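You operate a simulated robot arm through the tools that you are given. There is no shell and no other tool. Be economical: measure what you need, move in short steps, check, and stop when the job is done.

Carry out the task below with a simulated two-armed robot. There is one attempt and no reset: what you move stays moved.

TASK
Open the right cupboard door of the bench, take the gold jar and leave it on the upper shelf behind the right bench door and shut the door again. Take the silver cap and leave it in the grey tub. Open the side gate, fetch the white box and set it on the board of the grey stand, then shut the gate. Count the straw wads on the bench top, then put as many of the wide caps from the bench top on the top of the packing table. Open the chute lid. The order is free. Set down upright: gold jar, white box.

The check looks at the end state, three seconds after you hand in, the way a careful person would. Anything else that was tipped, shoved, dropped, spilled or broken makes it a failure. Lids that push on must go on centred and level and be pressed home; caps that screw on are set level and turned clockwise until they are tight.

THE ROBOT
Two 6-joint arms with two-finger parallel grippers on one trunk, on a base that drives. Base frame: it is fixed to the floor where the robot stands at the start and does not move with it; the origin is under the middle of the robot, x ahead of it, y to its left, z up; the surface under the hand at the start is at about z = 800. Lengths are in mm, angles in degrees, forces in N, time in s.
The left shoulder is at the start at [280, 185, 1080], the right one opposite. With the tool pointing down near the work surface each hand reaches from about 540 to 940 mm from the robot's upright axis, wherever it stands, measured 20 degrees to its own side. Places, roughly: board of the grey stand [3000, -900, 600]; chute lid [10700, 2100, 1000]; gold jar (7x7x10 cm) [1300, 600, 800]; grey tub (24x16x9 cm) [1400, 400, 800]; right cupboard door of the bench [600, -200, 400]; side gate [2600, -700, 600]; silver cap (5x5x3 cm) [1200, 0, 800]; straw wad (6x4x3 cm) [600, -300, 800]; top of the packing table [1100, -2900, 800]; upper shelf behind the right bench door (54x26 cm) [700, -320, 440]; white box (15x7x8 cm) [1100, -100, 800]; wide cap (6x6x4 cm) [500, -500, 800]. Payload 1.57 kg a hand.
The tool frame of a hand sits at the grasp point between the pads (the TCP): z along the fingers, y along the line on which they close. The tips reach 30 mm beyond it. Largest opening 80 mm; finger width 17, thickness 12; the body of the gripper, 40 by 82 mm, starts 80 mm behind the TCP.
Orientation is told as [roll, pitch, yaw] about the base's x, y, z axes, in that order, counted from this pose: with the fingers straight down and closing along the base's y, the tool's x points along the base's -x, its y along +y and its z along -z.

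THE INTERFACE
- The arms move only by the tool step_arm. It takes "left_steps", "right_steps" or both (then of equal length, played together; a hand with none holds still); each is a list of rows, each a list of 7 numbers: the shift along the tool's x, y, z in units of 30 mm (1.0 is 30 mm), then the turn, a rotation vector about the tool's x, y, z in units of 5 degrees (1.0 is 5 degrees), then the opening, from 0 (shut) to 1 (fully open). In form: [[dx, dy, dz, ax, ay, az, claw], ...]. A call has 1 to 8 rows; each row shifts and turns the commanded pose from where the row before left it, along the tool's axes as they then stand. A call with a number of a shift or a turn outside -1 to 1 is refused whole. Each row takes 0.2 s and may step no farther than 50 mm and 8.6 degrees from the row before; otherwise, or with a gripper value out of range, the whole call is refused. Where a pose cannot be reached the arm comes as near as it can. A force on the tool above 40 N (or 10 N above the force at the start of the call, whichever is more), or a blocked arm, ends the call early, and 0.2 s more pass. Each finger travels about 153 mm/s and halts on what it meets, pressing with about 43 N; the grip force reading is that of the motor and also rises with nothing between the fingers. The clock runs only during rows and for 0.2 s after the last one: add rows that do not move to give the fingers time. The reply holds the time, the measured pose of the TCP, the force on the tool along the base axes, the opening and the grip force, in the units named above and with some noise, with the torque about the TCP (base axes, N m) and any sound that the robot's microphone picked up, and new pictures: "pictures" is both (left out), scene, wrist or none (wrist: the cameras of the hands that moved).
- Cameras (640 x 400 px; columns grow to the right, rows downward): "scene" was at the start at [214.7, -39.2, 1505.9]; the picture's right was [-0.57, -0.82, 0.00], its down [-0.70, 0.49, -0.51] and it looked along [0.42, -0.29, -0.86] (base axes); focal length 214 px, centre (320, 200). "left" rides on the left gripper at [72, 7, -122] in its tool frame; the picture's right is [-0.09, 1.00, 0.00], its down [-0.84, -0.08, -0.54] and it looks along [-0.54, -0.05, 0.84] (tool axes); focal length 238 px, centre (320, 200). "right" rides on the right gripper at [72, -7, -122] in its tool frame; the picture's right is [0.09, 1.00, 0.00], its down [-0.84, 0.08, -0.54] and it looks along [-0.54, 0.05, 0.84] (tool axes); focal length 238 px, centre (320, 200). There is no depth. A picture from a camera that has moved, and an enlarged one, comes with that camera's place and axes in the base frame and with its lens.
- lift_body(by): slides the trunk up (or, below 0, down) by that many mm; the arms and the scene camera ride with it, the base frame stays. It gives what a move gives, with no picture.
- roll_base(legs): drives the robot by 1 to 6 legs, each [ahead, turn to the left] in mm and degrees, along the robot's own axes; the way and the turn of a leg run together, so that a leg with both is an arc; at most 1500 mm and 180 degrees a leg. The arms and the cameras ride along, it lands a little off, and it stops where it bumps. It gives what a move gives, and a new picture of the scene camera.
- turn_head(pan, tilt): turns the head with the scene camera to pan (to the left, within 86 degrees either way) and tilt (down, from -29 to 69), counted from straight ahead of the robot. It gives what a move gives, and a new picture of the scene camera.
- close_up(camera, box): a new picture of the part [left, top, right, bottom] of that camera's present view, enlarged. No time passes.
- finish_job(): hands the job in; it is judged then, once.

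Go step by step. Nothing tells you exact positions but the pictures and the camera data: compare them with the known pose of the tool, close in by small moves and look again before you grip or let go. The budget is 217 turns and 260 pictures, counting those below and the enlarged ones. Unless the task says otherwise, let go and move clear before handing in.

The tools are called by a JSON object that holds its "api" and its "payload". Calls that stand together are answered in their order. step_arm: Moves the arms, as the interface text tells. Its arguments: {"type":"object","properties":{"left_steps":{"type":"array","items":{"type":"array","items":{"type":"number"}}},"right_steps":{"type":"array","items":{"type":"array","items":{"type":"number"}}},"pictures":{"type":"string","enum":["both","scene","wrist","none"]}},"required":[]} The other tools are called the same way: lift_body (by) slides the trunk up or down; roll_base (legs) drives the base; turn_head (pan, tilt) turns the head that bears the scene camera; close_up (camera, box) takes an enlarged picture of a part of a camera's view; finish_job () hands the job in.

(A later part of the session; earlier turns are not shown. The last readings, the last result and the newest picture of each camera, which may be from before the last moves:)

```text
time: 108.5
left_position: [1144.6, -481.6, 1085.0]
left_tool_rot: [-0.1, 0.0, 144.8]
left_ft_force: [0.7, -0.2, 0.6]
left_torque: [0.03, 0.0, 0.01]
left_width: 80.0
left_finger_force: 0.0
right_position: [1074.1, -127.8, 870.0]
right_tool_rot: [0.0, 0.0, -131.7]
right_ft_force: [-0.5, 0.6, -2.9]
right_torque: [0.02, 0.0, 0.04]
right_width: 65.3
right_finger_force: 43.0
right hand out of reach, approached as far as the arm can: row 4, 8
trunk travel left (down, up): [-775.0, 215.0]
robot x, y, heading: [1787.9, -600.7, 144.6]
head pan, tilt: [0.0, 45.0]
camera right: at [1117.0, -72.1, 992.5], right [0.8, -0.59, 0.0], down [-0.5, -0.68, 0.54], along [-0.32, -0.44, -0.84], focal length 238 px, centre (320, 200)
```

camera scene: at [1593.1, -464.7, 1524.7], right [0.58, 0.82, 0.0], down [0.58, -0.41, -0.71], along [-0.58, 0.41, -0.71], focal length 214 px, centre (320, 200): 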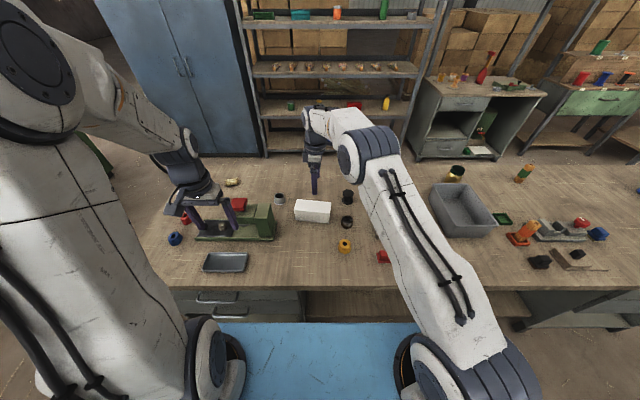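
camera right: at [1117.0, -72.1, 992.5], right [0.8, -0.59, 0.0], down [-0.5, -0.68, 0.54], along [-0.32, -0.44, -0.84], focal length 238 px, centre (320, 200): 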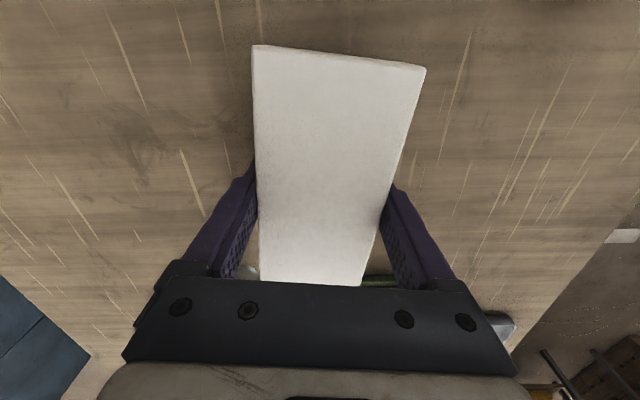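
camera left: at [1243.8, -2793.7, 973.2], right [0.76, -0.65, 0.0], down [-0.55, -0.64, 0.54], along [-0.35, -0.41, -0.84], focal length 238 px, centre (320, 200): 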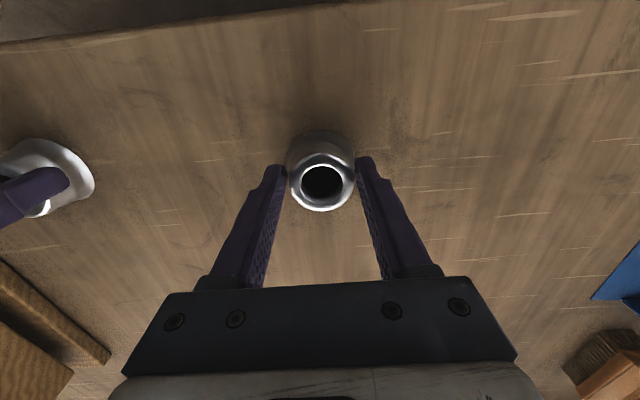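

Box held (65 mm). Lift it and draw it back toward the robot.

{"api": "step_arm", "payload": {"right_steps": [[0, 0, -0.8, 0, 0, 0, 0], [0, 0, -0.8, 0, 0, 0, 0], [0, 0, -0.8, 0, 0, 0, 0], [0, 0.8, -0.8, 0, 0, 0, 0], [0, 1, -0.8, 0, 0, 0, 0], [0, 1, -0.8, 0, 0, 0, 0], [0, 1, -0.5, 0, 0, 0, 0], [0.5, 1, 0, 0, 0, 0, 0]], "pictures": "none"}}

{"api": "step_arm", "payload": {"right_steps": [[0.8, 0.5, 0, 0, 0, 0, 0], [0.8, 0.3, 0, 0, 0, 0, 0], [0.8, 0.3, 0, 0, 0, 0, 0], [0.8, 0.3, 0, 0, 0, 0, 0]], "pictures": "scene"}}

```text
time: 110.3
left_position: [1144.4, -479.9, 1085.5]
left_tool_rot: [0.0, -0.1, 144.8]
left_ft_force: [-0.4, 0.0, 1.4]
left_torque: [0.03, 0.0, 0.02]
left_width: 79.8
left_finger_force: 0.0
right_position: [1062.7, -174.1, 1029.9]
right_tool_rot: [0.0, 0.0, -131.7]
right_ft_force: [0.0, -0.2, -2.5]
right_torque: [0.03, -0.01, 0.01]
right_width: 64.8
right_finger_force: 43.0
right hand out of reach, approached as far as the arm can: row 2, 4, 5, 6, 7, 8
trunk travel left (down, up): [-775.0, 215.0]
robot x, y, heading: [1789.0, -602.4, 144.9]
head pan, tilt: [0.0, 45.0]
```

```text
time: 111.3
left_position: [1144.9, -479.8, 1086.7]
left_tool_rot: [0.0, -0.1, 144.8]
left_ft_force: [-0.4, -0.6, 0.0]
left_torque: [0.02, -0.02, 0.0]
left_width: 79.9
left_finger_force: 0.1
right_position: [1075.3, -128.0, 1046.1]
right_tool_rot: [0.0, 0.1, -131.6]
right_ft_force: [-0.3, -0.3, -3.0]
right_torque: [0.04, 0.0, -0.02]
right_width: 64.8
right_finger_force: 43.2
right hand out of reach, approached as far as the arm can: row 1, 2, 3, 4
trunk travel left (down, up): [-775.0, 215.0]
robot x, y, heading: [1790.4, -601.1, 144.8]
head pan, tilt: [0.0, 45.0]
camera scene: at [1592.7, -464.8, 1524.6], right [0.58, 0.82, 0.0], down [0.58, -0.41, -0.71], along [-0.58, 0.41, -0.71], focal length 214 px, centre (320, 200)
```

scene: 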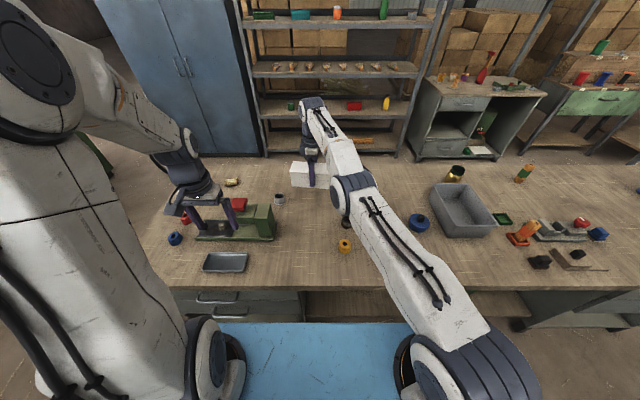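

The arm can't retract with this wrist turn (limit). I take the command back, then unwind the wrist before retracting.

{"api": "step_arm", "payload": {"right_steps": [[-0.7, -1, 0, 0, 0, 0, 0], [-0.7, -1, 0, 0, 0, 0, 0], [-0.7, -1, 0, 0, 0, 0, 0], [-0.7, -1, 0, 0, 0, 0, 0], [-0.7, -1, 0, 0, 0, 0, 0], [-0.2, -1, 0, 0, 0, 0, 0]], "pictures": "none"}}

{"api": "step_arm", "payload": {"right_steps": [[0, 0, 0, 0, 0, 1, 0], [0, 0, 0, 0, 0, 1, 0], [0, 0, 0, 0, 0, 1, 0], [0, 0, 0, 0, 0, 1, 0], [0, 0, 0, 0, 0, 1, 0], [0, 0, 0, 0, 0, 1, 0]], "pictures": "none"}}

```text
time: 112.7
left_position: [1144.2, -480.3, 1085.5]
left_tool_rot: [0.1, 0.1, 144.8]
left_ft_force: [0.5, -0.2, -0.1]
left_torque: [-0.03, -0.01, -0.01]
left_width: 79.9
left_finger_force: 0.1
right_position: [1065.0, -145.4, 1028.9]
right_tool_rot: [-0.1, -0.1, -131.7]
right_ft_force: [0.1, 0.4, -3.0]
right_torque: [0.03, -0.03, 0.0]
right_width: 64.9
right_finger_force: 43.0
right hand out of reach, approached as far as the arm can: row 1, 2, 3, 4, 5, 6
trunk travel left (down, up): [-775.0, 215.0]
robot x, y, heading: [1793.6, -605.0, 144.9]
head pan, tilt: [0.0, 45.0]
```

```text
time: 114.1
left_position: [1144.2, -482.3, 1086.2]
left_tool_rot: [0.0, -0.1, 144.8]
left_ft_force: [0.3, 0.6, -1.0]
left_torque: [0.05, 0.01, 0.03]
left_width: 80.0
left_finger_force: 0.1
right_position: [1067.8, -143.4, 1026.8]
right_tool_rot: [-0.1, 0.0, -161.8]
right_ft_force: [0.9, -0.6, -3.0]
right_torque: [0.01, -0.02, -0.02]
right_width: 64.6
right_finger_force: 43.3
right hand out of reach, approached as far as the arm can: row 6
trunk travel left (down, up): [-775.0, 215.0]
robot x, y, heading: [1793.5, -604.5, 144.7]
head pan, tilt: [0.0, 45.0]
```

{"api": "step_arm", "payload": {"right_steps": [[0, 0, 0, 0, 0, 1, 0], [0, 0, 0, 0, 0, 1, 0], [0.3, 0.3, 0, 0, 0, 1, 0], [0.6, 0.5, 0, 0, 0, 1, 0], [0.7, 0.5, 0, 0, 0, 1, 0], [0.8, 0.5, 0, 0, 0, 1, 0], [0.9, 0.4, 0, 0, 0, 1, 0], [0.9, 0.3, 0, 0, 0, 1, 0]], "pictures": "scene"}}

```text
time: 115.9
left_position: [1143.7, -481.3, 1086.2]
left_tool_rot: [0.0, 0.0, 144.7]
left_ft_force: [-0.8, -0.5, 0.3]
left_torque: [0.01, 0.0, -0.01]
left_width: 80.0
left_finger_force: 0.1
right_position: [1066.5, -194.1, 1067.5]
right_tool_rot: [0.0, 0.1, 159.9]
right_ft_force: [0.1, -0.3, -2.7]
right_torque: [-0.01, -0.01, -0.02]
right_width: 64.7
right_finger_force: 43.3
right hand out of reach, approached as far as the arm can: row 3, 4, 5, 6, 7, 8
trunk travel left (down, up): [-775.0, 215.0]
robot x, y, heading: [1792.0, -604.0, 144.7]
head pan, tilt: [0.0, 45.0]
camera scene: at [1592.8, -464.4, 1524.6], right [0.58, 0.82, 0.0], down [0.58, -0.41, -0.71], along [-0.58, 0.41, -0.71], focal length 214 px, centre (320, 200)
```

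scene: 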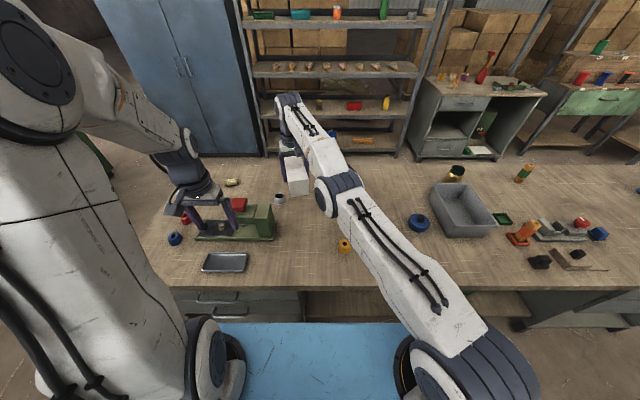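

I check what the arm's configuration looks like before commanding more.

{"api": "close_up", "payload": {"camera": "scene", "box": [240, 70, 520, 400]}}

{"api": "step_arm", "payload": {"right_steps": [[-0.7, 0, 0, 0, 0, 0, 0], [-0.7, 0, 0, 0, 0, 0, 0]], "pictures": "none"}}

```text
1.21 times, centred on (380, 235) of scene
camera zoom: at [1592.8, -464.4, 1524.6], right [0.58, 0.82, 0.0], down [0.58, -0.41, -0.71], along [-0.58, 0.41, -0.71], focal length 260 px, centre (247, 158)
```

zoom: 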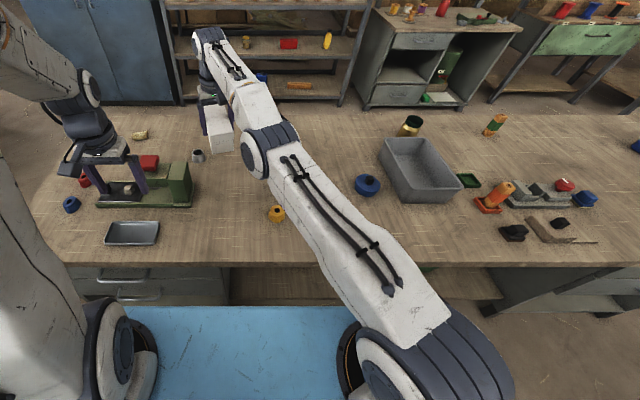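

```text
time: 116.5
left_position: [1144.5, -481.4, 1085.3]
left_tool_rot: [-0.1, -0.1, 144.9]
left_ft_force: [0.5, -0.1, 0.5]
left_torque: [0.0, 0.0, -0.04]
left_width: 80.1
left_finger_force: 0.1
right_position: [1062.4, -188.2, 1063.0]
right_tool_rot: [0.0, -0.2, 158.4]
right_ft_force: [-0.4, 0.8, -2.3]
right_torque: [0.0, -0.02, 0.04]
right_width: 64.5
right_finger_force: 43.1
right hand out of reach, approached as far as the arm can: row 1, 2
trunk travel left (down, up): [-775.0, 215.0]
robot x, y, heading: [1792.3, -601.4, 145.2]
head pan, tilt: [0.0, 45.0]
```

The arm looks stretched straight, so the solver is stuck at full extension. I try moving down, which should re-bend the elbow.

{"api": "step_arm", "payload": {"right_steps": [[0, 0, 0.7, 0, 0, 0, 0], [0, 0, 0.7, 0, 0, 0, 0], [0, 0, 0.7, 0, 0, 0, 0], [0, 0, 0.7, 0, 0, 0, 0]], "pictures": "scene"}}

```text
time: 117.5
left_position: [1144.1, -480.6, 1086.0]
left_tool_rot: [0.1, 0.0, 144.7]
left_ft_force: [-0.2, -0.7, 0.7]
left_torque: [0.02, 0.02, 0.0]
left_width: 80.2
left_finger_force: 0.1
right_position: [1055.7, -186.7, 975.0]
right_tool_rot: [0.0, 0.0, 158.3]
right_ft_force: [-0.4, 0.2, -3.3]
right_torque: [0.01, 0.01, 0.01]
right_width: 64.7
right_finger_force: 42.8
right hand out of reach, approached as far as the arm can: row 3
trunk travel left (down, up): [-775.0, 215.0]
robot x, y, heading: [1791.8, -601.9, 144.6]
head pan, tilt: [0.0, 45.0]
camera scene: at [1592.9, -464.6, 1524.6], right [0.58, 0.82, 0.0], down [0.58, -0.41, -0.71], along [-0.58, 0.41, -0.71], focal length 214 px, centre (320, 200)
```

scene: 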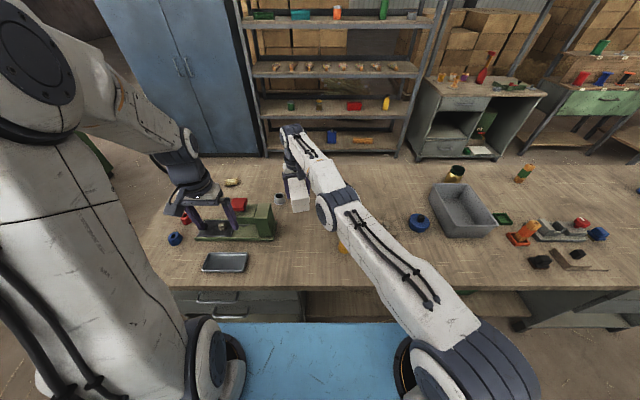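

{"api": "step_arm", "payload": {"right_steps": [[0.5, 0.1, 0.2, 0, 0, 0, 0], [0.5, 0.1, 0, 0, 0, 0, 0], [0.5, 0.1, 0, 0, 0, 0, 0], [0.5, 0.1, 0, 0, 0, 0, 0]], "pictures": "none"}}

```text
time: 118.5
left_position: [1143.2, -481.0, 1085.8]
left_tool_rot: [0.0, 0.0, 144.8]
left_ft_force: [0.1, -0.6, 0.7]
left_torque: [0.01, 0.0, 0.01]
left_width: 79.8
left_finger_force: 0.1
right_position: [1054.0, -199.0, 972.4]
right_tool_rot: [0.0, -0.1, 158.3]
right_ft_force: [1.1, -0.3, -3.0]
right_torque: [0.0, 0.0, 0.01]
right_width: 64.7
right_finger_force: 43.0
right hand out of reach, approached as far as the arm can: row 1, 2, 3, 4
trunk travel left (down, up): [-775.0, 215.0]
robot x, y, heading: [1792.3, -605.4, 144.8]
head pan, tilt: [0.0, 45.0]
```

{"api": "step_arm", "payload": {"right_steps": [[0.2, -0.9, 0, 0, 0, 0, 0], [0.2, -0.9, 0, 0, 0, 0, 0], [0.2, -0.9, 0, 0, 0, 0, 0], [0.2, -0.9, 0, 0, 0, 0, 0], [0.2, -0.9, 0, 0, 0, 0, 0]], "pictures": "scene"}}

```text
time: 119.7
left_position: [1142.7, -481.2, 1085.1]
left_tool_rot: [0.0, 0.1, 144.7]
left_ft_force: [0.2, 0.2, -0.7]
left_torque: [0.02, 0.01, 0.01]
left_width: 80.1
left_finger_force: 0.1
right_position: [1088.1, -71.6, 975.0]
right_tool_rot: [0.0, -0.1, 158.3]
right_ft_force: [0.9, 0.3, -2.8]
right_torque: [0.0, -0.02, -0.04]
right_width: 64.6
right_finger_force: 42.8
right hand out of reach, approached as far as the arm can: row 1, 2, 3, 4, 5
trunk travel left (down, up): [-775.0, 215.0]
robot x, y, heading: [1792.3, -601.4, 144.8]
head pan, tilt: [0.0, 45.0]
camera scene: at [1592.8, -464.7, 1524.6], right [0.58, 0.82, 0.0], down [0.58, -0.41, -0.71], along [-0.58, 0.41, -0.71], focal length 214 px, centre (320, 200)
```

scene: 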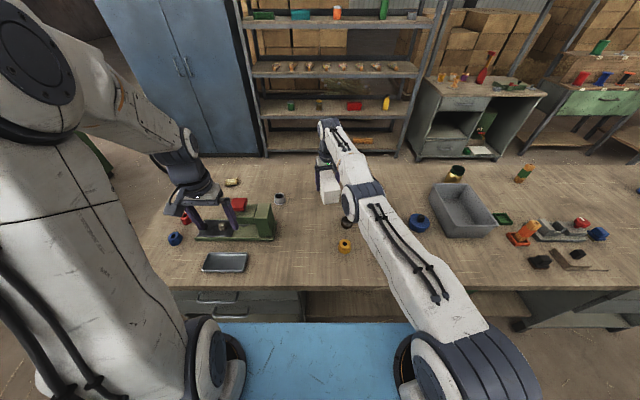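

It slides on a circle around the shoulder: the elbow is just past straight. I'll stretch fully outward, then pull in, to get the elbow back on its proper side.

{"api": "step_arm", "payload": {"right_steps": [[-1, -0.2, 0, 0, 0, 0, 0], [-1, -0.2, 0, 0, 0, 0, 0], [-1, -0.2, 0, 0, 0, 0, 0], [-1, -0.2, 0, 0, 0, 0, 0], [-1, -0.2, 0, 0, 0, 0, 0], [-1, -0.2, 0, 0, 0, 0, 0], [-1, -0.2, 0, 0, 0, 0, 0], [-1, -0.2, 0, 0, 0, 0, 0]], "pictures": "none"}}

```text
time: 121.5
left_position: [1144.4, -480.6, 1086.0]
left_tool_rot: [0.0, 0.0, 144.7]
left_ft_force: [0.4, -0.5, 0.0]
left_torque: [0.01, 0.0, 0.02]
left_width: 80.0
left_finger_force: 0.0
right_position: [1102.2, -31.9, 970.0]
right_tool_rot: [0.0, -0.1, 158.3]
right_ft_force: [-0.4, 0.4, -4.0]
right_torque: [0.01, 0.02, 0.03]
right_width: 64.8
right_finger_force: 43.1
right hand out of reach, approached as far as the arm can: row 1, 2, 3, 4, 5, 6, 7, 8
trunk travel left (down, up): [-775.0, 215.0]
robot x, y, heading: [1793.5, -604.9, 144.7]
head pan, tilt: [0.0, 45.0]
```

{"api": "step_arm", "payload": {"right_steps": [[1, 0.2, 0, 0, 0, 0, 0], [1, 0.2, 0, 0, 0, 0, 0], [1, 0.2, 0, 0, 0, 0, 0], [1, 0.2, 0, 0, 0, 0, 0], [1, 0.2, 0, 0, 0, 0, 0], [1, 0.2, 0, 0, 0, 0, 0], [1, 0.2, 0, 0, 0, 0, 0], [1, 0.2, 0, 0, 0, 0, 0]], "pictures": "none"}}

```text
time: 123.3
left_position: [1144.2, -481.5, 1086.0]
left_tool_rot: [0.0, 0.0, 144.8]
left_ft_force: [1.2, 1.2, 0.4]
left_torque: [0.01, 0.0, -0.01]
left_width: 80.0
left_finger_force: 0.2
right_position: [1092.4, -60.0, 973.3]
right_tool_rot: [0.0, -0.1, 158.3]
right_ft_force: [0.0, 0.4, -3.2]
right_torque: [0.0, -0.03, -0.02]
right_width: 64.6
right_finger_force: 43.1
right hand out of reach, approached as far as the arm can: row 1, 2, 3, 4, 5, 6, 7, 8
trunk travel left (down, up): [-775.0, 215.0]
robot x, y, heading: [1788.1, -602.3, 144.8]
head pan, tilt: [0.0, 45.0]
```

I understand: the command is inside reach but the elbow sits on the wrong side of straight. I stretch the command far outward, then bring it back.

{"api": "step_arm", "payload": {"right_steps": [[-1, -0.5, 0, 0, 0, 0, 0], [-1, -0.5, 0, 0, 0, 0, 0], [-1, -0.5, 0, 0, 0, 0, 0], [-1, -0.5, 0, 0, 0, 0, 0], [-1, -0.5, 0, 0, 0, 0, 0], [-1, -0.5, 0, 0, 0, 0, 0], [-1, -0.5, 0, 0, 0, 0, 0], [-1, -0.5, 0, 0, 0, 0, 0]], "pictures": "none"}}

{"api": "step_arm", "payload": {"right_steps": [[-1, -0.5, 0, 0, 0, 0, 0], [-1, -0.5, 0, 0, 0, 0, 0], [-1, -0.5, 0, 0, 0, 0, 0], [-1, -0.5, 0, 0, 0, 0, 0], [-1, -0.5, 0, 0, 0, 0, 0], [-1, -0.5, 0, 0, 0, 0, 0], [-1, -0.5, 0, 0, 0, 0, 0], [-1, -0.5, 0, 0, 0, 0, 0]], "pictures": "scene"}}

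```text
time: 125.1
left_position: [1144.4, -480.8, 1086.8]
left_tool_rot: [0.0, 0.0, 144.8]
left_ft_force: [-0.2, 0.9, 0.1]
left_torque: [0.02, -0.01, 0.0]
left_width: 80.2
left_finger_force: 0.1
right_position: [1131.5, 26.8, 971.1]
right_tool_rot: [0.0, -0.2, 158.3]
right_ft_force: [-0.1, 0.2, -3.6]
right_torque: [0.02, 0.0, 0.03]
right_width: 64.7
right_finger_force: 42.8
right hand out of reach, approached as far as the arm can: row 1, 2, 3, 4, 5, 6, 7, 8
trunk travel left (down, up): [-775.0, 215.0]
robot x, y, heading: [1788.4, -605.7, 144.8]
head pan, tilt: [0.0, 45.0]
```

```text
time: 126.9
left_position: [1143.4, -480.3, 1085.3]
left_tool_rot: [0.0, 0.1, 144.8]
left_ft_force: [-0.9, 0.4, 0.0]
left_torque: [-0.03, -0.01, 0.04]
left_width: 80.1
left_finger_force: 0.0
right_position: [1131.5, 30.3, 971.6]
right_tool_rot: [0.0, -0.2, 158.3]
right_ft_force: [0.3, -0.8, -3.7]
right_torque: [-0.03, -0.02, 0.02]
right_width: 64.6
right_finger_force: 43.3
right hand out of reach, approached as far as the arm can: row 1, 2, 3, 4, 5, 6, 7, 8
trunk travel left (down, up): [-775.0, 215.0]
robot x, y, heading: [1794.2, -603.2, 145.0]
head pan, tilt: [0.0, 45.0]
camera scene: at [1592.9, -464.5, 1524.6], right [0.58, 0.82, 0.0], down [0.58, -0.41, -0.71], along [-0.58, 0.41, -0.71], focal length 214 px, centre (320, 200)
```

scene: 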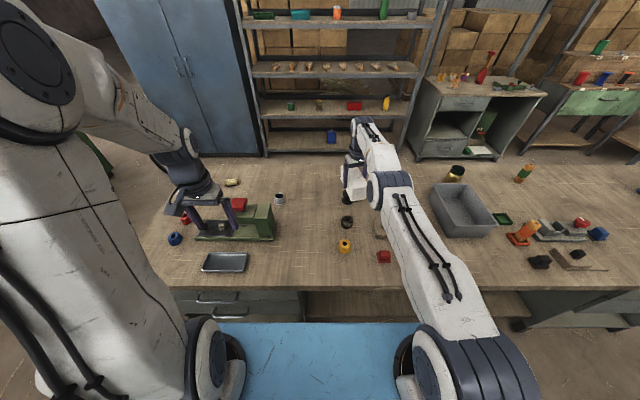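

{"api": "step_arm", "payload": {"right_steps": [[1, 0.3, 0, 0, 0, 0, 0], [1, 0.3, 0, 0, 0, 0, 0], [1, 0.3, 0, 0, 0, 0, 0], [1, 0.3, 0, 0, 0, 0, 0], [1, 0.3, 0, 0, 0, 0, 0], [1, 0.3, 0, 0, 0, 0, 0], [1, 0.3, 0, 0, 0, 0, 0], [1, 0.3, 0, 0, 0, 0, 0]], "pictures": "none"}}

{"api": "step_arm", "payload": {"right_steps": [[1, 0.3, 0, 0, 0, 0, 0], [1, 0.3, 0, 0, 0, 0, 0], [1, 0.3, 0, 0, 0, 0, 0], [1, 0.3, 0, 0, 0, 0, 0], [1, 0.3, 0, 0, 0, 0, 0], [1, 0.3, 0, 0, 0, 0, 0], [1, 0.3, 0, 0, 0, 0, 0], [1, 0.3, 0, 0, 0, 0, 0]], "pictures": "none"}}

```text
time: 128.7
left_position: [1144.5, -481.8, 1085.9]
left_tool_rot: [0.0, 0.0, 144.8]
left_ft_force: [0.4, 1.0, 0.3]
left_torque: [0.01, 0.0, -0.02]
left_width: 80.2
left_finger_force: 0.2
right_position: [1123.7, 6.4, 976.1]
right_tool_rot: [0.0, 0.0, 158.4]
right_ft_force: [-0.4, 0.6, -2.6]
right_torque: [0.01, -0.02, -0.02]
right_width: 64.7
right_finger_force: 43.1
right hand out of reach, approached as far as the arm can: row 1, 2, 3, 4, 5, 6, 7, 8
trunk travel left (down, up): [-775.0, 215.0]
robot x, y, heading: [1791.6, -606.6, 144.8]
head pan, tilt: [0.0, 45.0]
```

```text
time: 130.5
left_position: [1143.8, -482.1, 1085.3]
left_tool_rot: [0.1, 0.0, 144.8]
left_ft_force: [0.3, -0.4, -0.9]
left_torque: [0.0, -0.02, -0.01]
left_width: 80.2
left_finger_force: 0.1
right_position: [1108.0, -22.7, 983.1]
right_tool_rot: [-0.1, -0.1, 158.3]
right_ft_force: [-0.2, 1.1, -3.3]
right_torque: [-0.02, 0.0, -0.02]
right_width: 64.7
right_finger_force: 43.6
right hand out of reach, approached as far as the arm can: row 1, 2, 3, 4, 5, 6, 7, 8
trunk travel left (down, up): [-775.0, 215.0]
robot x, y, heading: [1791.1, -602.2, 144.8]
head pan, tilt: [0.0, 45.0]
```

Still on the wrong side. I'll nudge the base (to reset the arm command to the measured pose) and then test a small outward step of the right hand.

{"api": "roll_base", "payload": {"legs": [[-40, 0]]}}

{"api": "step_arm", "payload": {"right_steps": [[-0.1, 0, 0, 0, 0, 0, 0]], "pictures": "none"}}

```text
time: 131.3
left_position: [1177.6, -504.6, 1085.7]
left_tool_rot: [0.0, -0.1, 144.8]
left_ft_force: [0.0, 0.8, -0.3]
left_torque: [0.0, -0.07, 0.01]
left_width: 80.0
left_finger_force: 0.0
right_position: [1141.7, -46.7, 982.9]
right_tool_rot: [0.0, -0.2, 158.3]
right_ft_force: [-1.3, -0.2, -2.3]
right_torque: [0.02, -0.01, -0.05]
right_width: 64.7
right_finger_force: 42.9
trunk travel left (down, up): [-775.0, 215.0]
robot x, y, heading: [1825.7, -625.9, 144.7]
head pan, tilt: [0.0, 45.0]
camera scene: at [1626.3, -488.0, 1524.5], right [0.58, 0.82, 0.0], down [0.58, -0.41, -0.71], along [-0.58, 0.41, -0.71], focal length 214 px, centre (320, 200)
```

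scene: 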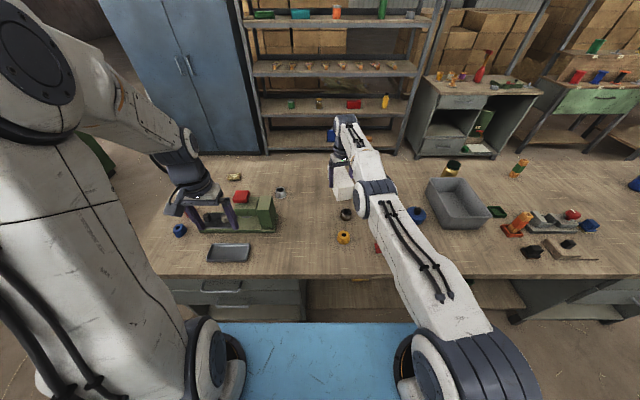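

```text
time: 131.8
left_position: [1177.6, -503.8, 1086.1]
left_tool_rot: [0.1, 0.1, 144.8]
left_ft_force: [-1.1, 0.4, -0.6]
left_torque: [0.02, -0.01, 0.04]
left_width: 79.9
left_finger_force: 0.1
right_position: [1139.9, -45.8, 983.0]
right_tool_rot: [0.0, -0.1, 158.3]
right_ft_force: [-0.4, 0.0, -2.2]
right_torque: [0.04, -0.02, -0.03]
right_width: 64.6
right_finger_force: 43.4
trunk travel left (down, up): [-775.0, 215.0]
robot x, y, heading: [1826.7, -627.1, 144.7]
head pan, tilt: [0.0, 45.0]
```

The command was reset. Now one short outward jump past full stretch, then inward.

{"api": "step_arm", "payload": {"right_steps": [[-0.5, 0.05, 0, 0, 0, 0, 0], [0.6, 0, 0, 0, 0, 0, 0], [0.6, 0, 0, 0, 0, 0, 0], [0.6, 0, 0, 0, 0, 0, 0]], "pictures": "none"}}

```text
time: 132.8
left_position: [1177.5, -503.7, 1085.0]
left_tool_rot: [0.0, -0.1, 144.7]
left_ft_force: [-0.4, -0.5, -0.6]
left_torque: [-0.01, 0.04, 0.0]
left_width: 79.9
left_finger_force: 0.1
right_position: [1142.8, -45.2, 986.0]
right_tool_rot: [0.0, 0.0, 158.3]
right_ft_force: [0.9, -0.2, -2.9]
right_torque: [-0.02, -0.02, 0.01]
right_width: 64.9
right_finger_force: 43.3
right hand out of reach, approached as far as the arm can: row 1, 2, 3, 4
trunk travel left (down, up): [-775.0, 215.0]
robot x, y, heading: [1825.1, -625.4, 144.8]
head pan, tilt: [0.0, 45.0]
```

{"api": "step_arm", "payload": {"right_steps": [[-0.65, 0, 0, 0, 0, 0, 0], [-0.65, 0, 0, 0, 0, 0, 0], [-0.33, 0, 0, 0, 0, 0, 0], [0.66, 0, 0, 0, 0, 0, 0], [-0.33, 0, 0, 0, 0, 0, 0], [-0.4, 0, 0, 0, 0, 0, 0], [0.73, 0, 0, 0, 0, 0, 0], [0.5, 0, 0, 0, 0, 0, 0]], "pictures": "none"}}

```text
time: 134.6
left_position: [1177.0, -505.3, 1085.1]
left_tool_rot: [0.0, 0.0, 144.7]
left_ft_force: [0.0, -0.4, -0.3]
left_torque: [-0.01, -0.02, 0.01]
left_width: 79.9
left_finger_force: 0.2
right_position: [1144.4, -44.2, 985.5]
right_tool_rot: [0.0, 0.0, 158.3]
right_ft_force: [-0.2, 0.0, -2.5]
right_torque: [-0.02, -0.02, 0.05]
right_width: 64.6
right_finger_force: 42.9
right hand out of reach, approached as far as the arm can: row 1, 2, 3, 4, 5, 6, 7, 8
trunk travel left (down, up): [-775.0, 215.0]
robot x, y, heading: [1826.8, -630.8, 144.9]
head pan, tilt: [0.0, 45.0]
```

I try again: stretch fully straight, reset via a small base nudge while straight, then pull in.

{"api": "step_arm", "payload": {"right_steps": [[-1, 0.1, 0, 0, 0, 0, 0], [-1, 0.1, 0, 0, 0, 0, 0], [-1, 0.1, 0, 0, 0, 0, 0], [-1, 0.1, 0, 0, 0, 0, 0], [-1, 0.1, 0, 0, 0, 0, 0], [-1, 0.1, 0, 0, 0, 0, 0]], "pictures": "none"}}

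{"api": "roll_base", "payload": {"legs": [[-20, 0]]}}

{"api": "step_arm", "payload": {"right_steps": [[0.3, 0, 0, 0, 0, 0, 0], [0.6, 0, 0, 0, 0, 0, 0], [0.6, 0, 0, 0, 0, 0, 0], [0.6, 0, 0, 0, 0, 0, 0]], "pictures": "none"}}

```text
time: 135.9
left_position: [1177.7, -504.9, 1084.9]
left_tool_rot: [0.1, -0.2, 144.8]
left_ft_force: [-0.1, -0.1, 0.4]
left_torque: [0.02, 0.03, -0.02]
left_width: 79.9
left_finger_force: 0.2
right_position: [1139.5, -48.3, 984.0]
right_tool_rot: [0.0, -0.1, 158.3]
right_ft_force: [-0.1, 0.3, -2.4]
right_torque: [-0.02, 0.0, 0.01]
right_width: 64.7
right_finger_force: 42.5
right hand out of reach, approached as far as the arm can: row 1, 2, 3, 4, 5, 6
trunk travel left (down, up): [-775.0, 215.0]
robot x, y, heading: [1826.8, -626.5, 144.4]
head pan, tilt: [0.0, 45.0]
```

```text
time: 136.7
left_position: [1193.9, -516.7, 1086.3]
left_tool_rot: [0.0, 0.0, 144.8]
left_ft_force: [-0.5, -0.9, -0.7]
left_torque: [0.01, 0.0, 0.01]
left_width: 80.0
left_finger_force: 0.1
right_position: [1154.4, -59.8, 983.2]
right_tool_rot: [0.0, -0.1, 158.3]
right_ft_force: [-0.2, 1.0, -3.8]
right_torque: [0.04, -0.02, -0.01]
right_width: 64.8
right_finger_force: 43.0
trunk travel left (down, up): [-775.0, 215.0]
robot x, y, heading: [1837.9, -639.0, 144.7]
head pan, tilt: [0.0, 45.0]
camera scene: at [1643.0, -500.0, 1524.5], right [0.58, 0.82, 0.0], down [0.58, -0.41, -0.71], along [-0.58, 0.41, -0.71], focal length 214 px, centre (320, 200)
```

scene: 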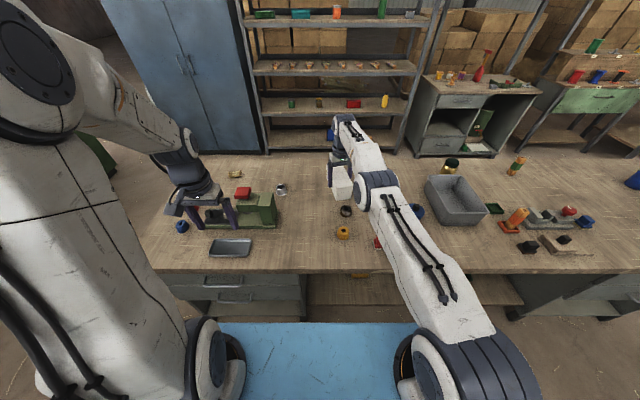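

```text
time: 137.7
left_position: [1194.9, -514.9, 1085.5]
left_tool_rot: [0.1, -0.1, 144.7]
left_ft_force: [0.0, -0.1, 0.1]
left_torque: [-0.03, 0.01, -0.05]
left_width: 80.1
left_finger_force: 0.0
right_position: [1159.8, -59.2, 984.6]
right_tool_rot: [0.0, 0.0, 158.3]
right_ft_force: [0.4, -0.9, -2.5]
right_torque: [-0.02, -0.03, 0.0]
right_width: 64.6
right_finger_force: 42.8
right hand out of reach, approached as far as the arm can: row 1, 2, 3, 4
trunk travel left (down, up): [-775.0, 215.0]
robot x, y, heading: [1839.4, -637.8, 144.9]
head pan, tilt: [0.0, 45.0]
```

I try tilting the hand (fingers toward me) so that the wrist limit forces the elbow up.

{"api": "step_arm", "payload": {"right_steps": [[0, 0, 0, 0, 1, 0, 0], [0, 0, 0, 0, 1, 0, 0], [0, 0, 0, 0, 1, 0, 0], [0, 0, 0, 0, 1, 0, 0], [0, 0, 0, 0, 1, 0, 0], [0, 0, 0, 0, 1, 0, 0], [0, 0, 0, 0, 1, 0, 0], [0, 0, 0, 0, 1, 0, 0]], "pictures": "scene"}}

```text
time: 139.5
left_position: [1194.6, -517.0, 1086.0]
left_tool_rot: [0.0, -0.2, 144.8]
left_ft_force: [-0.8, -0.2, -0.4]
left_torque: [0.01, 0.01, -0.02]
left_width: 80.3
left_finger_force: 0.1
right_position: [1288.6, -120.9, 988.6]
right_tool_rot: [0.0, 39.8, 158.3]
right_ft_force: [-0.3, -0.3, -3.0]
right_torque: [0.02, 0.04, 0.01]
right_width: 64.8
right_finger_force: 43.1
right hand out of reach, approached as far as the arm can: row 1, 2, 3, 4, 5, 6, 7, 8
trunk travel left (down, up): [-775.0, 215.0]
robot x, y, heading: [1841.5, -642.3, 145.0]
head pan, tilt: [0.0, 45.0]
camera scene: at [1643.2, -500.1, 1524.5], right [0.58, 0.82, 0.0], down [0.58, -0.41, -0.71], along [-0.58, 0.41, -0.71], focal length 214 px, centre (320, 200)
```

scene: 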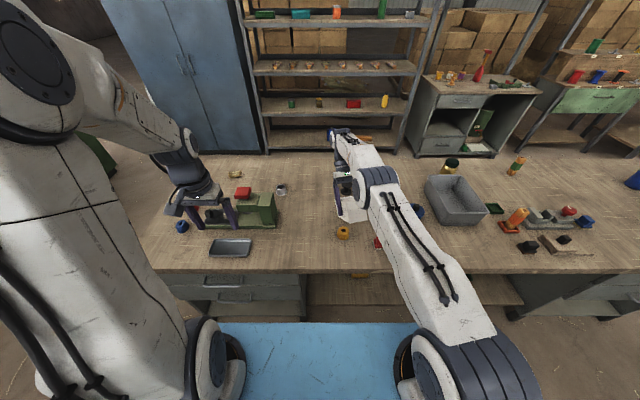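

{"api": "step_arm", "payload": {"right_steps": [[0, 0, 0, 0, 1, 0, 0], [0, 0, 0, 0, 1, 0, 0], [0, 0, 0, 0, 1, 0, 0], [0, 0, 0, 0, 1, 0, 0], [0, 0, 0, 0, 1, 0, 0], [0, 0, 0, 0, 1, 0, 0], [0, 0, 0, 0, 1, 0, 0], [0, 0, 0, 0, 1, 0, 0]], "pictures": "none"}}

```text
time: 141.3
left_position: [1194.7, -517.0, 1086.2]
left_tool_rot: [-0.1, -0.1, 144.8]
left_ft_force: [0.6, 1.2, 0.3]
left_torque: [-0.03, -0.03, 0.04]
left_width: 79.8
left_finger_force: 0.1
right_position: [1445.7, -191.8, 965.4]
right_tool_rot: [-0.1, 79.9, 158.4]
right_ft_force: [0.2, 0.2, -3.2]
right_torque: [0.02, -0.01, 0.0]
right_width: 64.3
right_finger_force: 43.0
right hand out of reach, approached as far as the arm can: row 1, 2, 3, 4, 5, 6, 7, 8
trunk travel left (down, up): [-775.0, 215.0]
robot x, y, heading: [1842.4, -638.1, 144.8]
head pan, tilt: [0.0, 45.0]
```

The wrist is now well inside full stretch, so the elbow may have bent. I reset the command by a small nudge and test.

{"api": "roll_base", "payload": {"legs": [[10, 0]]}}

{"api": "step_arm", "payload": {"right_steps": [[0, 0, 0, 0, -1, 0, 0], [0, 0, 0, 0, -1, 0, 0], [0, 0, 0, 0, -1, 0, 0], [0, 0, 0, 0, -1, 0, 0]], "pictures": "none"}}

```text
time: 142.1
left_position: [1187.0, -509.7, 1085.4]
left_tool_rot: [-0.1, -0.1, 144.9]
left_ft_force: [-0.3, 0.0, 0.4]
left_torque: [-0.01, -0.02, 0.01]
left_width: 79.6
left_finger_force: 0.0
right_position: [1438.7, -185.6, 966.1]
right_tool_rot: [0.1, 79.8, 158.5]
right_ft_force: [-0.1, 0.0, -3.0]
right_torque: [0.03, 0.05, -0.01]
right_width: 64.7
right_finger_force: 43.2
trunk travel left (down, up): [-775.0, 215.0]
robot x, y, heading: [1834.5, -635.2, 144.9]
head pan, tilt: [0.0, 45.0]
camera scene: at [1635.3, -494.5, 1524.7], right [0.58, 0.82, 0.0], down [0.58, -0.41, -0.71], along [-0.58, 0.41, -0.71], focal length 214 px, centre (320, 200)
```

scene: 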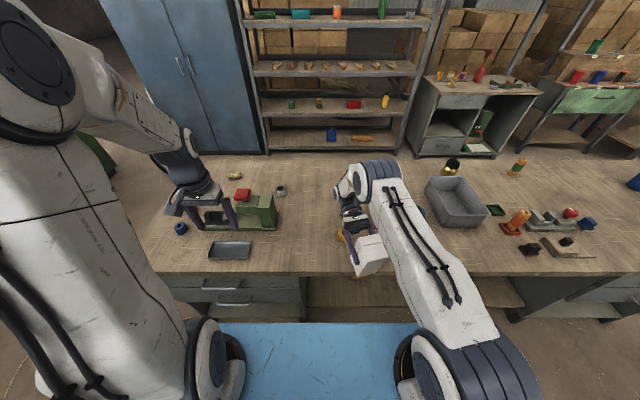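

```text
time: 143.1
left_position: [1186.2, -510.9, 1086.1]
left_tool_rot: [0.0, 0.0, 144.8]
left_ft_force: [-0.2, -0.7, 0.1]
left_torque: [-0.02, 0.01, -0.01]
left_width: 80.0
left_finger_force: 0.1
right_position: [1437.1, -184.7, 965.0]
right_tool_rot: [0.1, 59.6, 158.3]
right_ft_force: [-0.4, -0.5, -2.9]
right_torque: [0.01, 0.04, 0.01]
right_width: 64.6
right_finger_force: 43.0
trunk travel left (down, up): [-775.0, 215.0]
robot x, y, heading: [1831.7, -633.2, 144.7]
head pan, tilt: [0.0, 45.0]
```

Unstuck: the elbow follows again. I bring the hand back to vertical.

{"api": "step_arm", "payload": {"right_steps": [[0, 0, 0, 0, -1, 0, 0], [0, 0, 0, 0, -1, 0, 0], [0, 0, 0, 0, -1, 0, 0], [0, 0, 0, 0, -1, 0, 0], [0, 0, 0, 0, -1, 0, 0], [0, 0, 0, 0, -1, 0, 0]], "pictures": "none"}}

{"api": "step_arm", "payload": {"right_steps": [[0, 0, 0, 0, -1, 0, 0], [0, 0, 0, 0, -1, 0, 0], [0, 0, 0, 0, -1, 0, 0], [0, 0, 0, 0, -1, 0, 0], [0, 0, 0, 0, -1, 0, 0], [0, 0, 0, 0, -0.9, 0, 0]], "pictures": "wrist"}}

```text
time: 144.5
left_position: [1186.4, -510.9, 1086.3]
left_tool_rot: [0.0, -0.1, 144.7]
left_ft_force: [0.1, -1.1, 0.3]
left_torque: [0.01, -0.01, 0.0]
left_width: 79.7
left_finger_force: 0.0
right_position: [1436.4, -186.0, 964.6]
right_tool_rot: [0.0, 29.8, 158.4]
right_ft_force: [0.3, -0.5, -3.2]
right_torque: [-0.02, -0.03, 0.03]
right_width: 64.6
right_finger_force: 42.7
trunk travel left (down, up): [-775.0, 215.0]
robot x, y, heading: [1830.6, -632.2, 145.0]
head pan, tilt: [0.0, 45.0]
```

```text
time: 145.9
left_position: [1186.5, -511.4, 1085.6]
left_tool_rot: [0.0, -0.2, 144.7]
left_ft_force: [1.1, 0.7, -0.2]
left_torque: [0.02, 0.0, -0.03]
left_width: 80.3
left_finger_force: 0.0
right_position: [1436.7, -184.9, 966.3]
right_tool_rot: [0.0, 0.2, 158.3]
right_ft_force: [-0.4, -0.4, -4.1]
right_torque: [-0.02, -0.03, 0.02]
right_width: 64.7
right_finger_force: 42.8
trunk travel left (down, up): [-775.0, 215.0]
robot x, y, heading: [1832.4, -635.7, 144.6]
head pan, tilt: [0.0, 45.0]
camera right: at [1505.3, -206.7, 1088.0], right [-0.28, -0.96, 0.0], down [-0.81, 0.24, 0.54], along [-0.52, 0.15, -0.84], focal length 238 px, centre (320, 200)
```

right: 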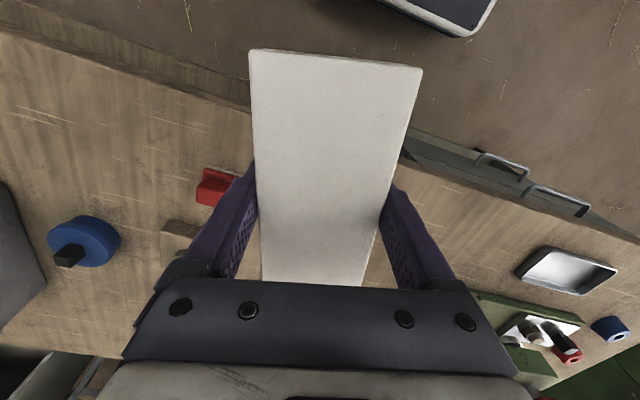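

The box is safe and the arm free. Now I drive along the aisle and turn to face the gate.

{"api": "roll_base", "payload": {"legs": [[0, -90], [360, 0], [0, -90]]}}

{"api": "turn_head", "payload": {"pan": 0, "tilt": 45}}

```text
time: 156.0
left_position: [2681.7, -504.4, 1086.3]
left_tool_rot: [0.0, -0.1, -38.8]
left_ft_force: [-0.4, 0.1, 0.1]
left_torque: [-0.01, 0.05, 0.01]
left_width: 79.8
left_finger_force: 0.0
right_position: [2412.1, -812.3, 965.1]
right_tool_rot: [0.0, 0.3, -25.2]
right_ft_force: [1.0, -0.7, -3.2]
right_torque: [0.0, 0.0, -0.02]
right_width: 64.5
right_finger_force: 43.0
trunk travel left (down, up): [-775.0, 215.0]
robot x, y, heading: [2045.4, -343.0, -38.7]
head pan, tilt: [0.0, 45.0]
camera scene: at [2231.8, -493.1, 1524.6], right [-0.63, -0.78, 0.0], down [-0.55, 0.44, -0.71], along [0.55, -0.44, -0.71], focal length 214 px, centre (320, 200)
```

scene: 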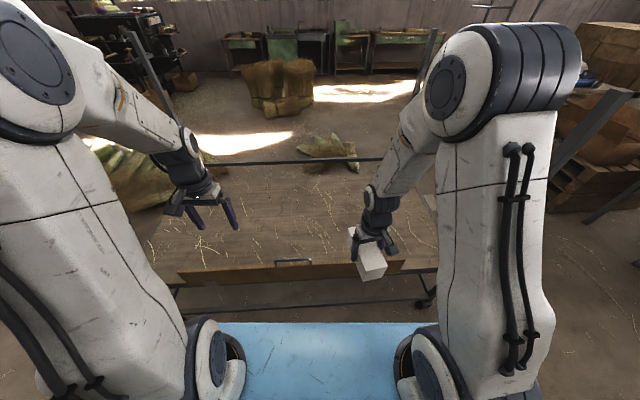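

```text
time: 156.6
left_position: [2680.8, -503.9, 1085.4]
left_tool_rot: [0.1, -0.1, -38.9]
left_ft_force: [-0.5, -0.2, -0.5]
left_torque: [-0.01, -0.01, -0.01]
left_width: 80.2
left_finger_force: 0.1
right_position: [2411.7, -813.8, 965.2]
right_tool_rot: [0.0, 0.4, -25.2]
right_ft_force: [-0.3, 0.5, -2.7]
right_torque: [0.0, 0.03, 0.06]
right_width: 64.8
right_finger_force: 43.4
trunk travel left (down, up): [-775.0, 215.0]
robot x, y, heading: [2045.0, -340.4, -38.9]
head pan, tilt: [0.0, 45.0]
camera scene: at [2231.8, -493.1, 1524.6], right [-0.63, -0.78, 0.0], down [-0.55, 0.44, -0.71], along [0.55, -0.44, -0.71], focal length 214 px, centre (320, 200)
```

scene: 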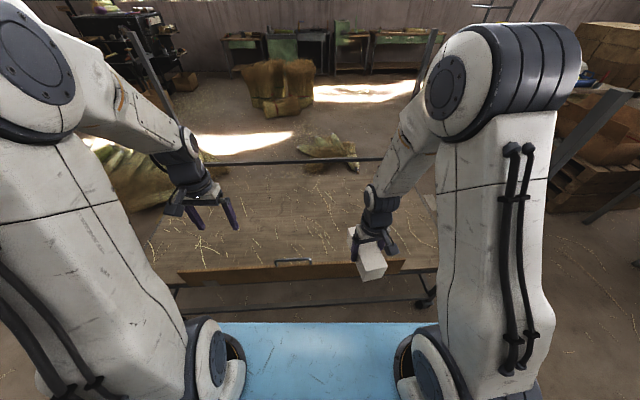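

The gate with its handle is in view. I square up and enlarge it.

{"api": "roll_base", "payload": {"legs": [[0, 3.6]]}}

{"api": "close_up", "payload": {"camera": "scene", "box": [150, 230, 350, 330]}}

```text
time: 157.4
left_position: [2691.5, -462.2, 1084.2]
left_tool_rot: [0.0, -0.2, -35.0]
left_ft_force: [-0.3, -0.1, 0.2]
left_torque: [0.03, -0.01, -0.01]
left_width: 79.9
left_finger_force: 0.1
right_position: [2442.4, -788.0, 965.5]
right_tool_rot: [-0.1, 0.3, -21.5]
right_ft_force: [-0.7, -0.3, -2.9]
right_torque: [-0.01, 0.02, -0.01]
right_width: 64.7
right_finger_force: 42.4
trunk travel left (down, up): [-775.0, 215.0]
robot x, y, heading: [2044.3, -337.9, -35.0]
head pan, tilt: [0.0, 45.0]
camera scene: at [2241.3, -480.5, 1524.6], right [-0.57, -0.82, 0.0], down [-0.58, 0.41, -0.71], along [0.58, -0.41, -0.71], focal length 214 px, centre (320, 200)
```

scene: 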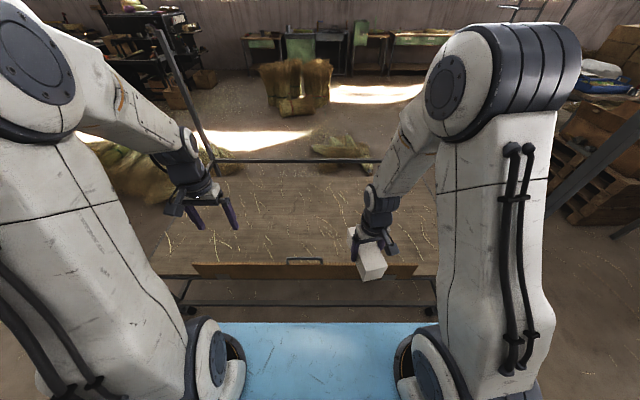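

```text
3.20 times, centred on (250, 280) of scene
camera zoom: at [2241.3, -480.5, 1524.6], right [-0.57, -0.82, 0.0], down [-0.58, 0.41, -0.71], along [0.58, -0.41, -0.71], focal length 686 px, centre (544, -56)
```

zoom: 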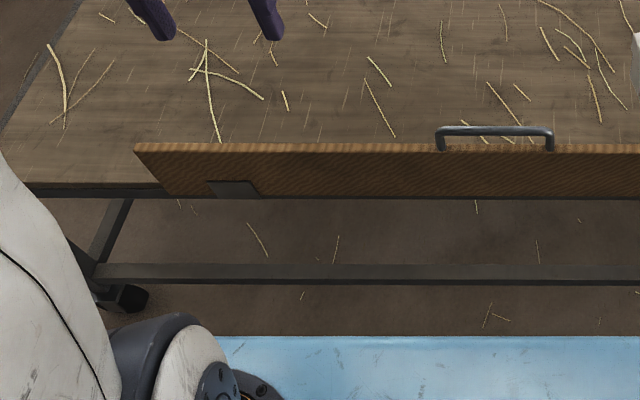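

I rotate the left hand 90° so that it can close around the handle bar, then move above the handle.

{"api": "step_arm", "payload": {"left_steps": [[0, 0, 0, 0, 0, 1, 1], [0, 0, 0, 0, 0, 1, 1], [0, 0, 0, 0, 0, 1, 1], [0, 0, 0, 0, 0, 1, 1], [0, 0, 0, 0, 0, 1, 1], [0, 0, 0, 0, 0, 1, 1], [0, 0, 0, 0, 0, 1, 1], [0, 0, 0, 0, 0, 1, 1]], "pictures": "none"}}

{"api": "step_arm", "payload": {"left_steps": [[0, 0, 0, 0, 0, 1, 1], [0, 0, 0, 0, 0, 1, 1], [0, 0, 0, 0, 0, 1, 1], [0, 0, 0, 0, 0, 1, 1], [0, 0, 0, 0, 0, 1, 1], [0, 0, 0, 0, 0, 1, 1], [0, 0, 0, 0, 0, 1, 1], [0, 0, 0, 0, 0, 1, 1]], "pictures": "none"}}

{"api": "step_arm", "payload": {"left_steps": [[0, 0, 0, 0, 0, 1, 1], [0, 0, 0, 0, 0, 1, 1], [-1, 0.4, 0.8, 0, 0, 0, 1], [-1, 0.4, 0.8, 0, 0, 0, 1], [-1, 0.4, 0.8, 0, 0, 0, 1], [-1, 0.4, 0.8, 0, 0, 0, 1], [-1, 0.4, 0.8, 0, 0, 0, 1], [-1, 0.4, 0.8, 0, 0, 0, 1]], "pictures": "both"}}

```text
time: 159.2
left_position: [2690.6, -461.7, 1086.2]
left_tool_rot: [0.0, -0.1, -75.1]
left_ft_force: [0.4, 0.0, 0.3]
left_torque: [0.03, 0.02, -0.02]
left_width: 80.3
left_finger_force: 0.0
right_position: [2441.8, -787.3, 965.1]
right_tool_rot: [0.0, 0.3, -21.5]
right_ft_force: [-0.6, -0.6, -2.5]
right_torque: [0.01, 0.03, -0.02]
right_width: 64.8
right_finger_force: 42.8
trunk travel left (down, up): [-775.0, 215.0]
robot x, y, heading: [2043.1, -341.1, -34.9]
head pan, tilt: [0.0, 45.0]
```

```text
time: 161.1
left_position: [2691.8, -461.6, 1086.2]
left_tool_rot: [0.0, 0.0, -115.0]
left_ft_force: [1.1, 0.3, -0.5]
left_torque: [0.03, -0.01, 0.0]
left_width: 80.0
left_finger_force: 0.2
right_position: [2441.8, -787.8, 965.9]
right_tool_rot: [0.0, 0.3, -21.6]
right_ft_force: [-0.8, -0.4, -3.3]
right_torque: [0.02, 0.03, 0.0]
right_width: 64.9
right_finger_force: 42.8
trunk travel left (down, up): [-775.0, 215.0]
robot x, y, heading: [2043.8, -339.5, -35.0]
head pan, tilt: [0.0, 45.0]
```

```text
time: 162.8
left_position: [2646.2, -652.9, 944.9]
left_tool_rot: [0.2, 0.0, -125.1]
left_ft_force: [-0.2, 0.9, 0.4]
left_torque: [0.0, 0.03, 0.02]
left_width: 80.0
left_finger_force: 0.1
right_position: [2441.5, -787.9, 966.3]
right_tool_rot: [-0.1, 0.3, -21.5]
right_ft_force: [-0.5, 0.5, -3.4]
right_torque: [0.03, 0.03, 0.0]
right_width: 64.7
right_finger_force: 42.8
trunk travel left (down, up): [-775.0, 215.0]
robot x, y, heading: [2046.0, -346.5, -35.2]
head pan, tilt: [0.0, 45.0]
camera scene: at [2241.3, -480.2, 1524.6], right [-0.57, -0.82, 0.0], down [-0.58, 0.41, -0.71], along [0.58, -0.41, -0.71], focal length 214 px, centre (320, 200)
camera left: at [2694.5, -597.5, 1067.7], right [0.76, -0.65, 0.0], down [-0.54, -0.64, 0.54], along [-0.35, -0.41, -0.84], focal length 238 px, centre (320, 200)
```

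scene: 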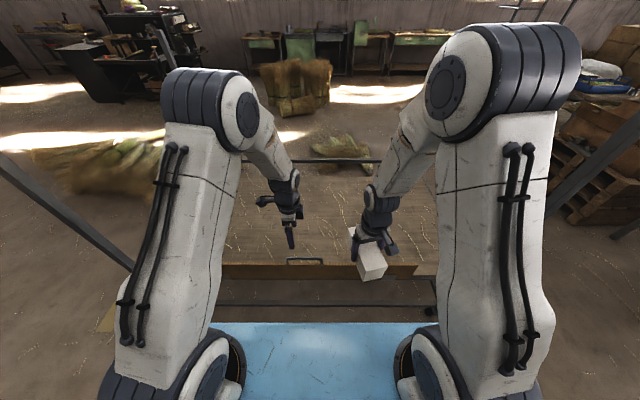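
left: 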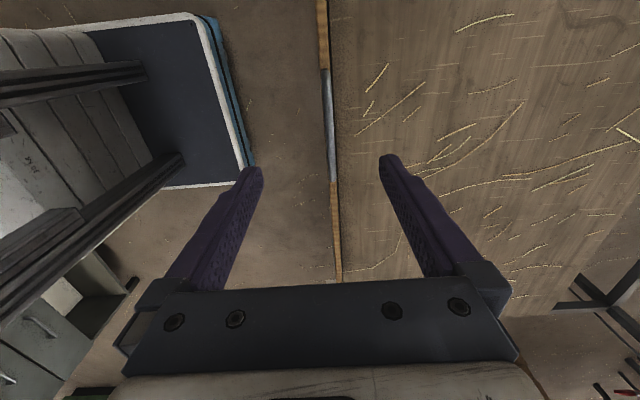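

Triangulating, the handle bar is at z≈757, centre (2641, −675). I lower the left hand astride it.

{"api": "step_arm", "payload": {"left_steps": [[-0.7, 0.29, 0, 0, 0, 0, 1], [0, 0, 0.9, 0, 0, 0, 1], [0, 0, 0.9, 0, 0, 0, 1], [0, 0, 0.9, 0, 0, 0, 1], [0, 0, 0.9, 0, 0, 0, 1], [0, 0, 0.9, 0, 0, 0, 1]], "pictures": "both"}}

{"api": "close_up", "payload": {"camera": "scene", "box": [240, 200, 360, 290]}}

```text
time: 164.2
left_position: [2644.1, -673.8, 806.7]
left_tool_rot: [0.1, 0.0, -125.0]
left_ft_force: [0.5, -0.7, 0.9]
left_torque: [-0.04, -0.01, 0.03]
left_width: 79.9
left_finger_force: 0.1
right_position: [2441.0, -786.5, 965.0]
right_tool_rot: [0.0, 0.3, -21.5]
right_ft_force: [-0.7, -0.1, -3.5]
right_torque: [0.0, 0.05, 0.0]
right_width: 64.6
right_finger_force: 43.2
trunk travel left (down, up): [-775.0, 215.0]
robot x, y, heading: [2046.4, -345.1, -35.1]
head pan, tilt: [0.0, 45.0]
camera scene: at [2241.3, -480.4, 1524.6], right [-0.57, -0.82, 0.0], down [-0.58, 0.41, -0.71], along [0.58, -0.41, -0.71], focal length 214 px, centre (320, 200)
camera left: at [2690.9, -619.0, 929.1], right [0.76, -0.65, 0.0], down [-0.54, -0.64, 0.54], along [-0.35, -0.41, -0.84], focal length 238 px, centre (320, 200)
```

scene: 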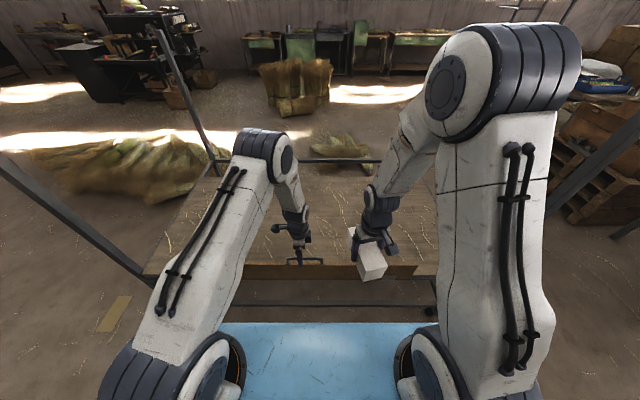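
left: 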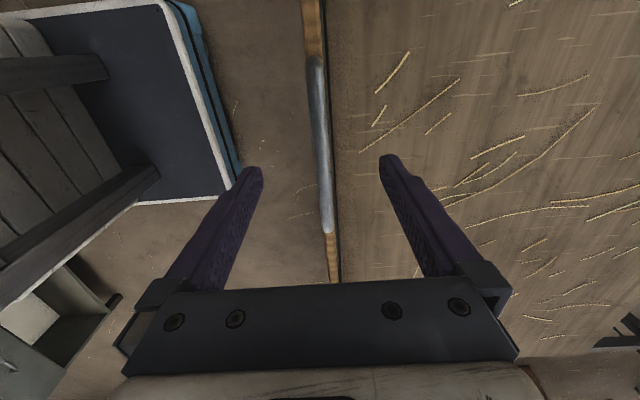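

```text
4.44 times, centred on (300, 245) of scene
camera zoom: at [2241.3, -480.4, 1524.6], right [-0.57, -0.82, 0.0], down [-0.58, 0.41, -0.71], along [0.58, -0.41, -0.71], focal length 953 px, centre (409, 0)
```

zoom: 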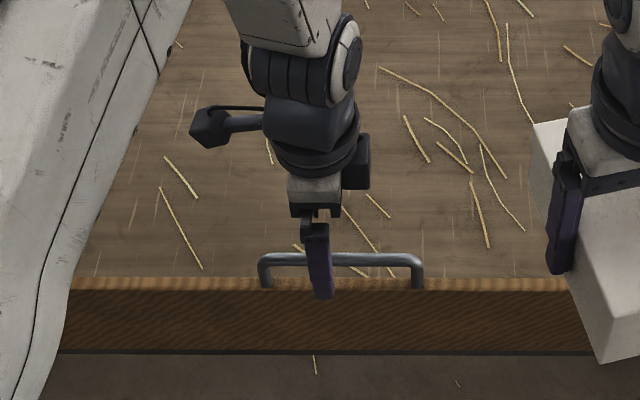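

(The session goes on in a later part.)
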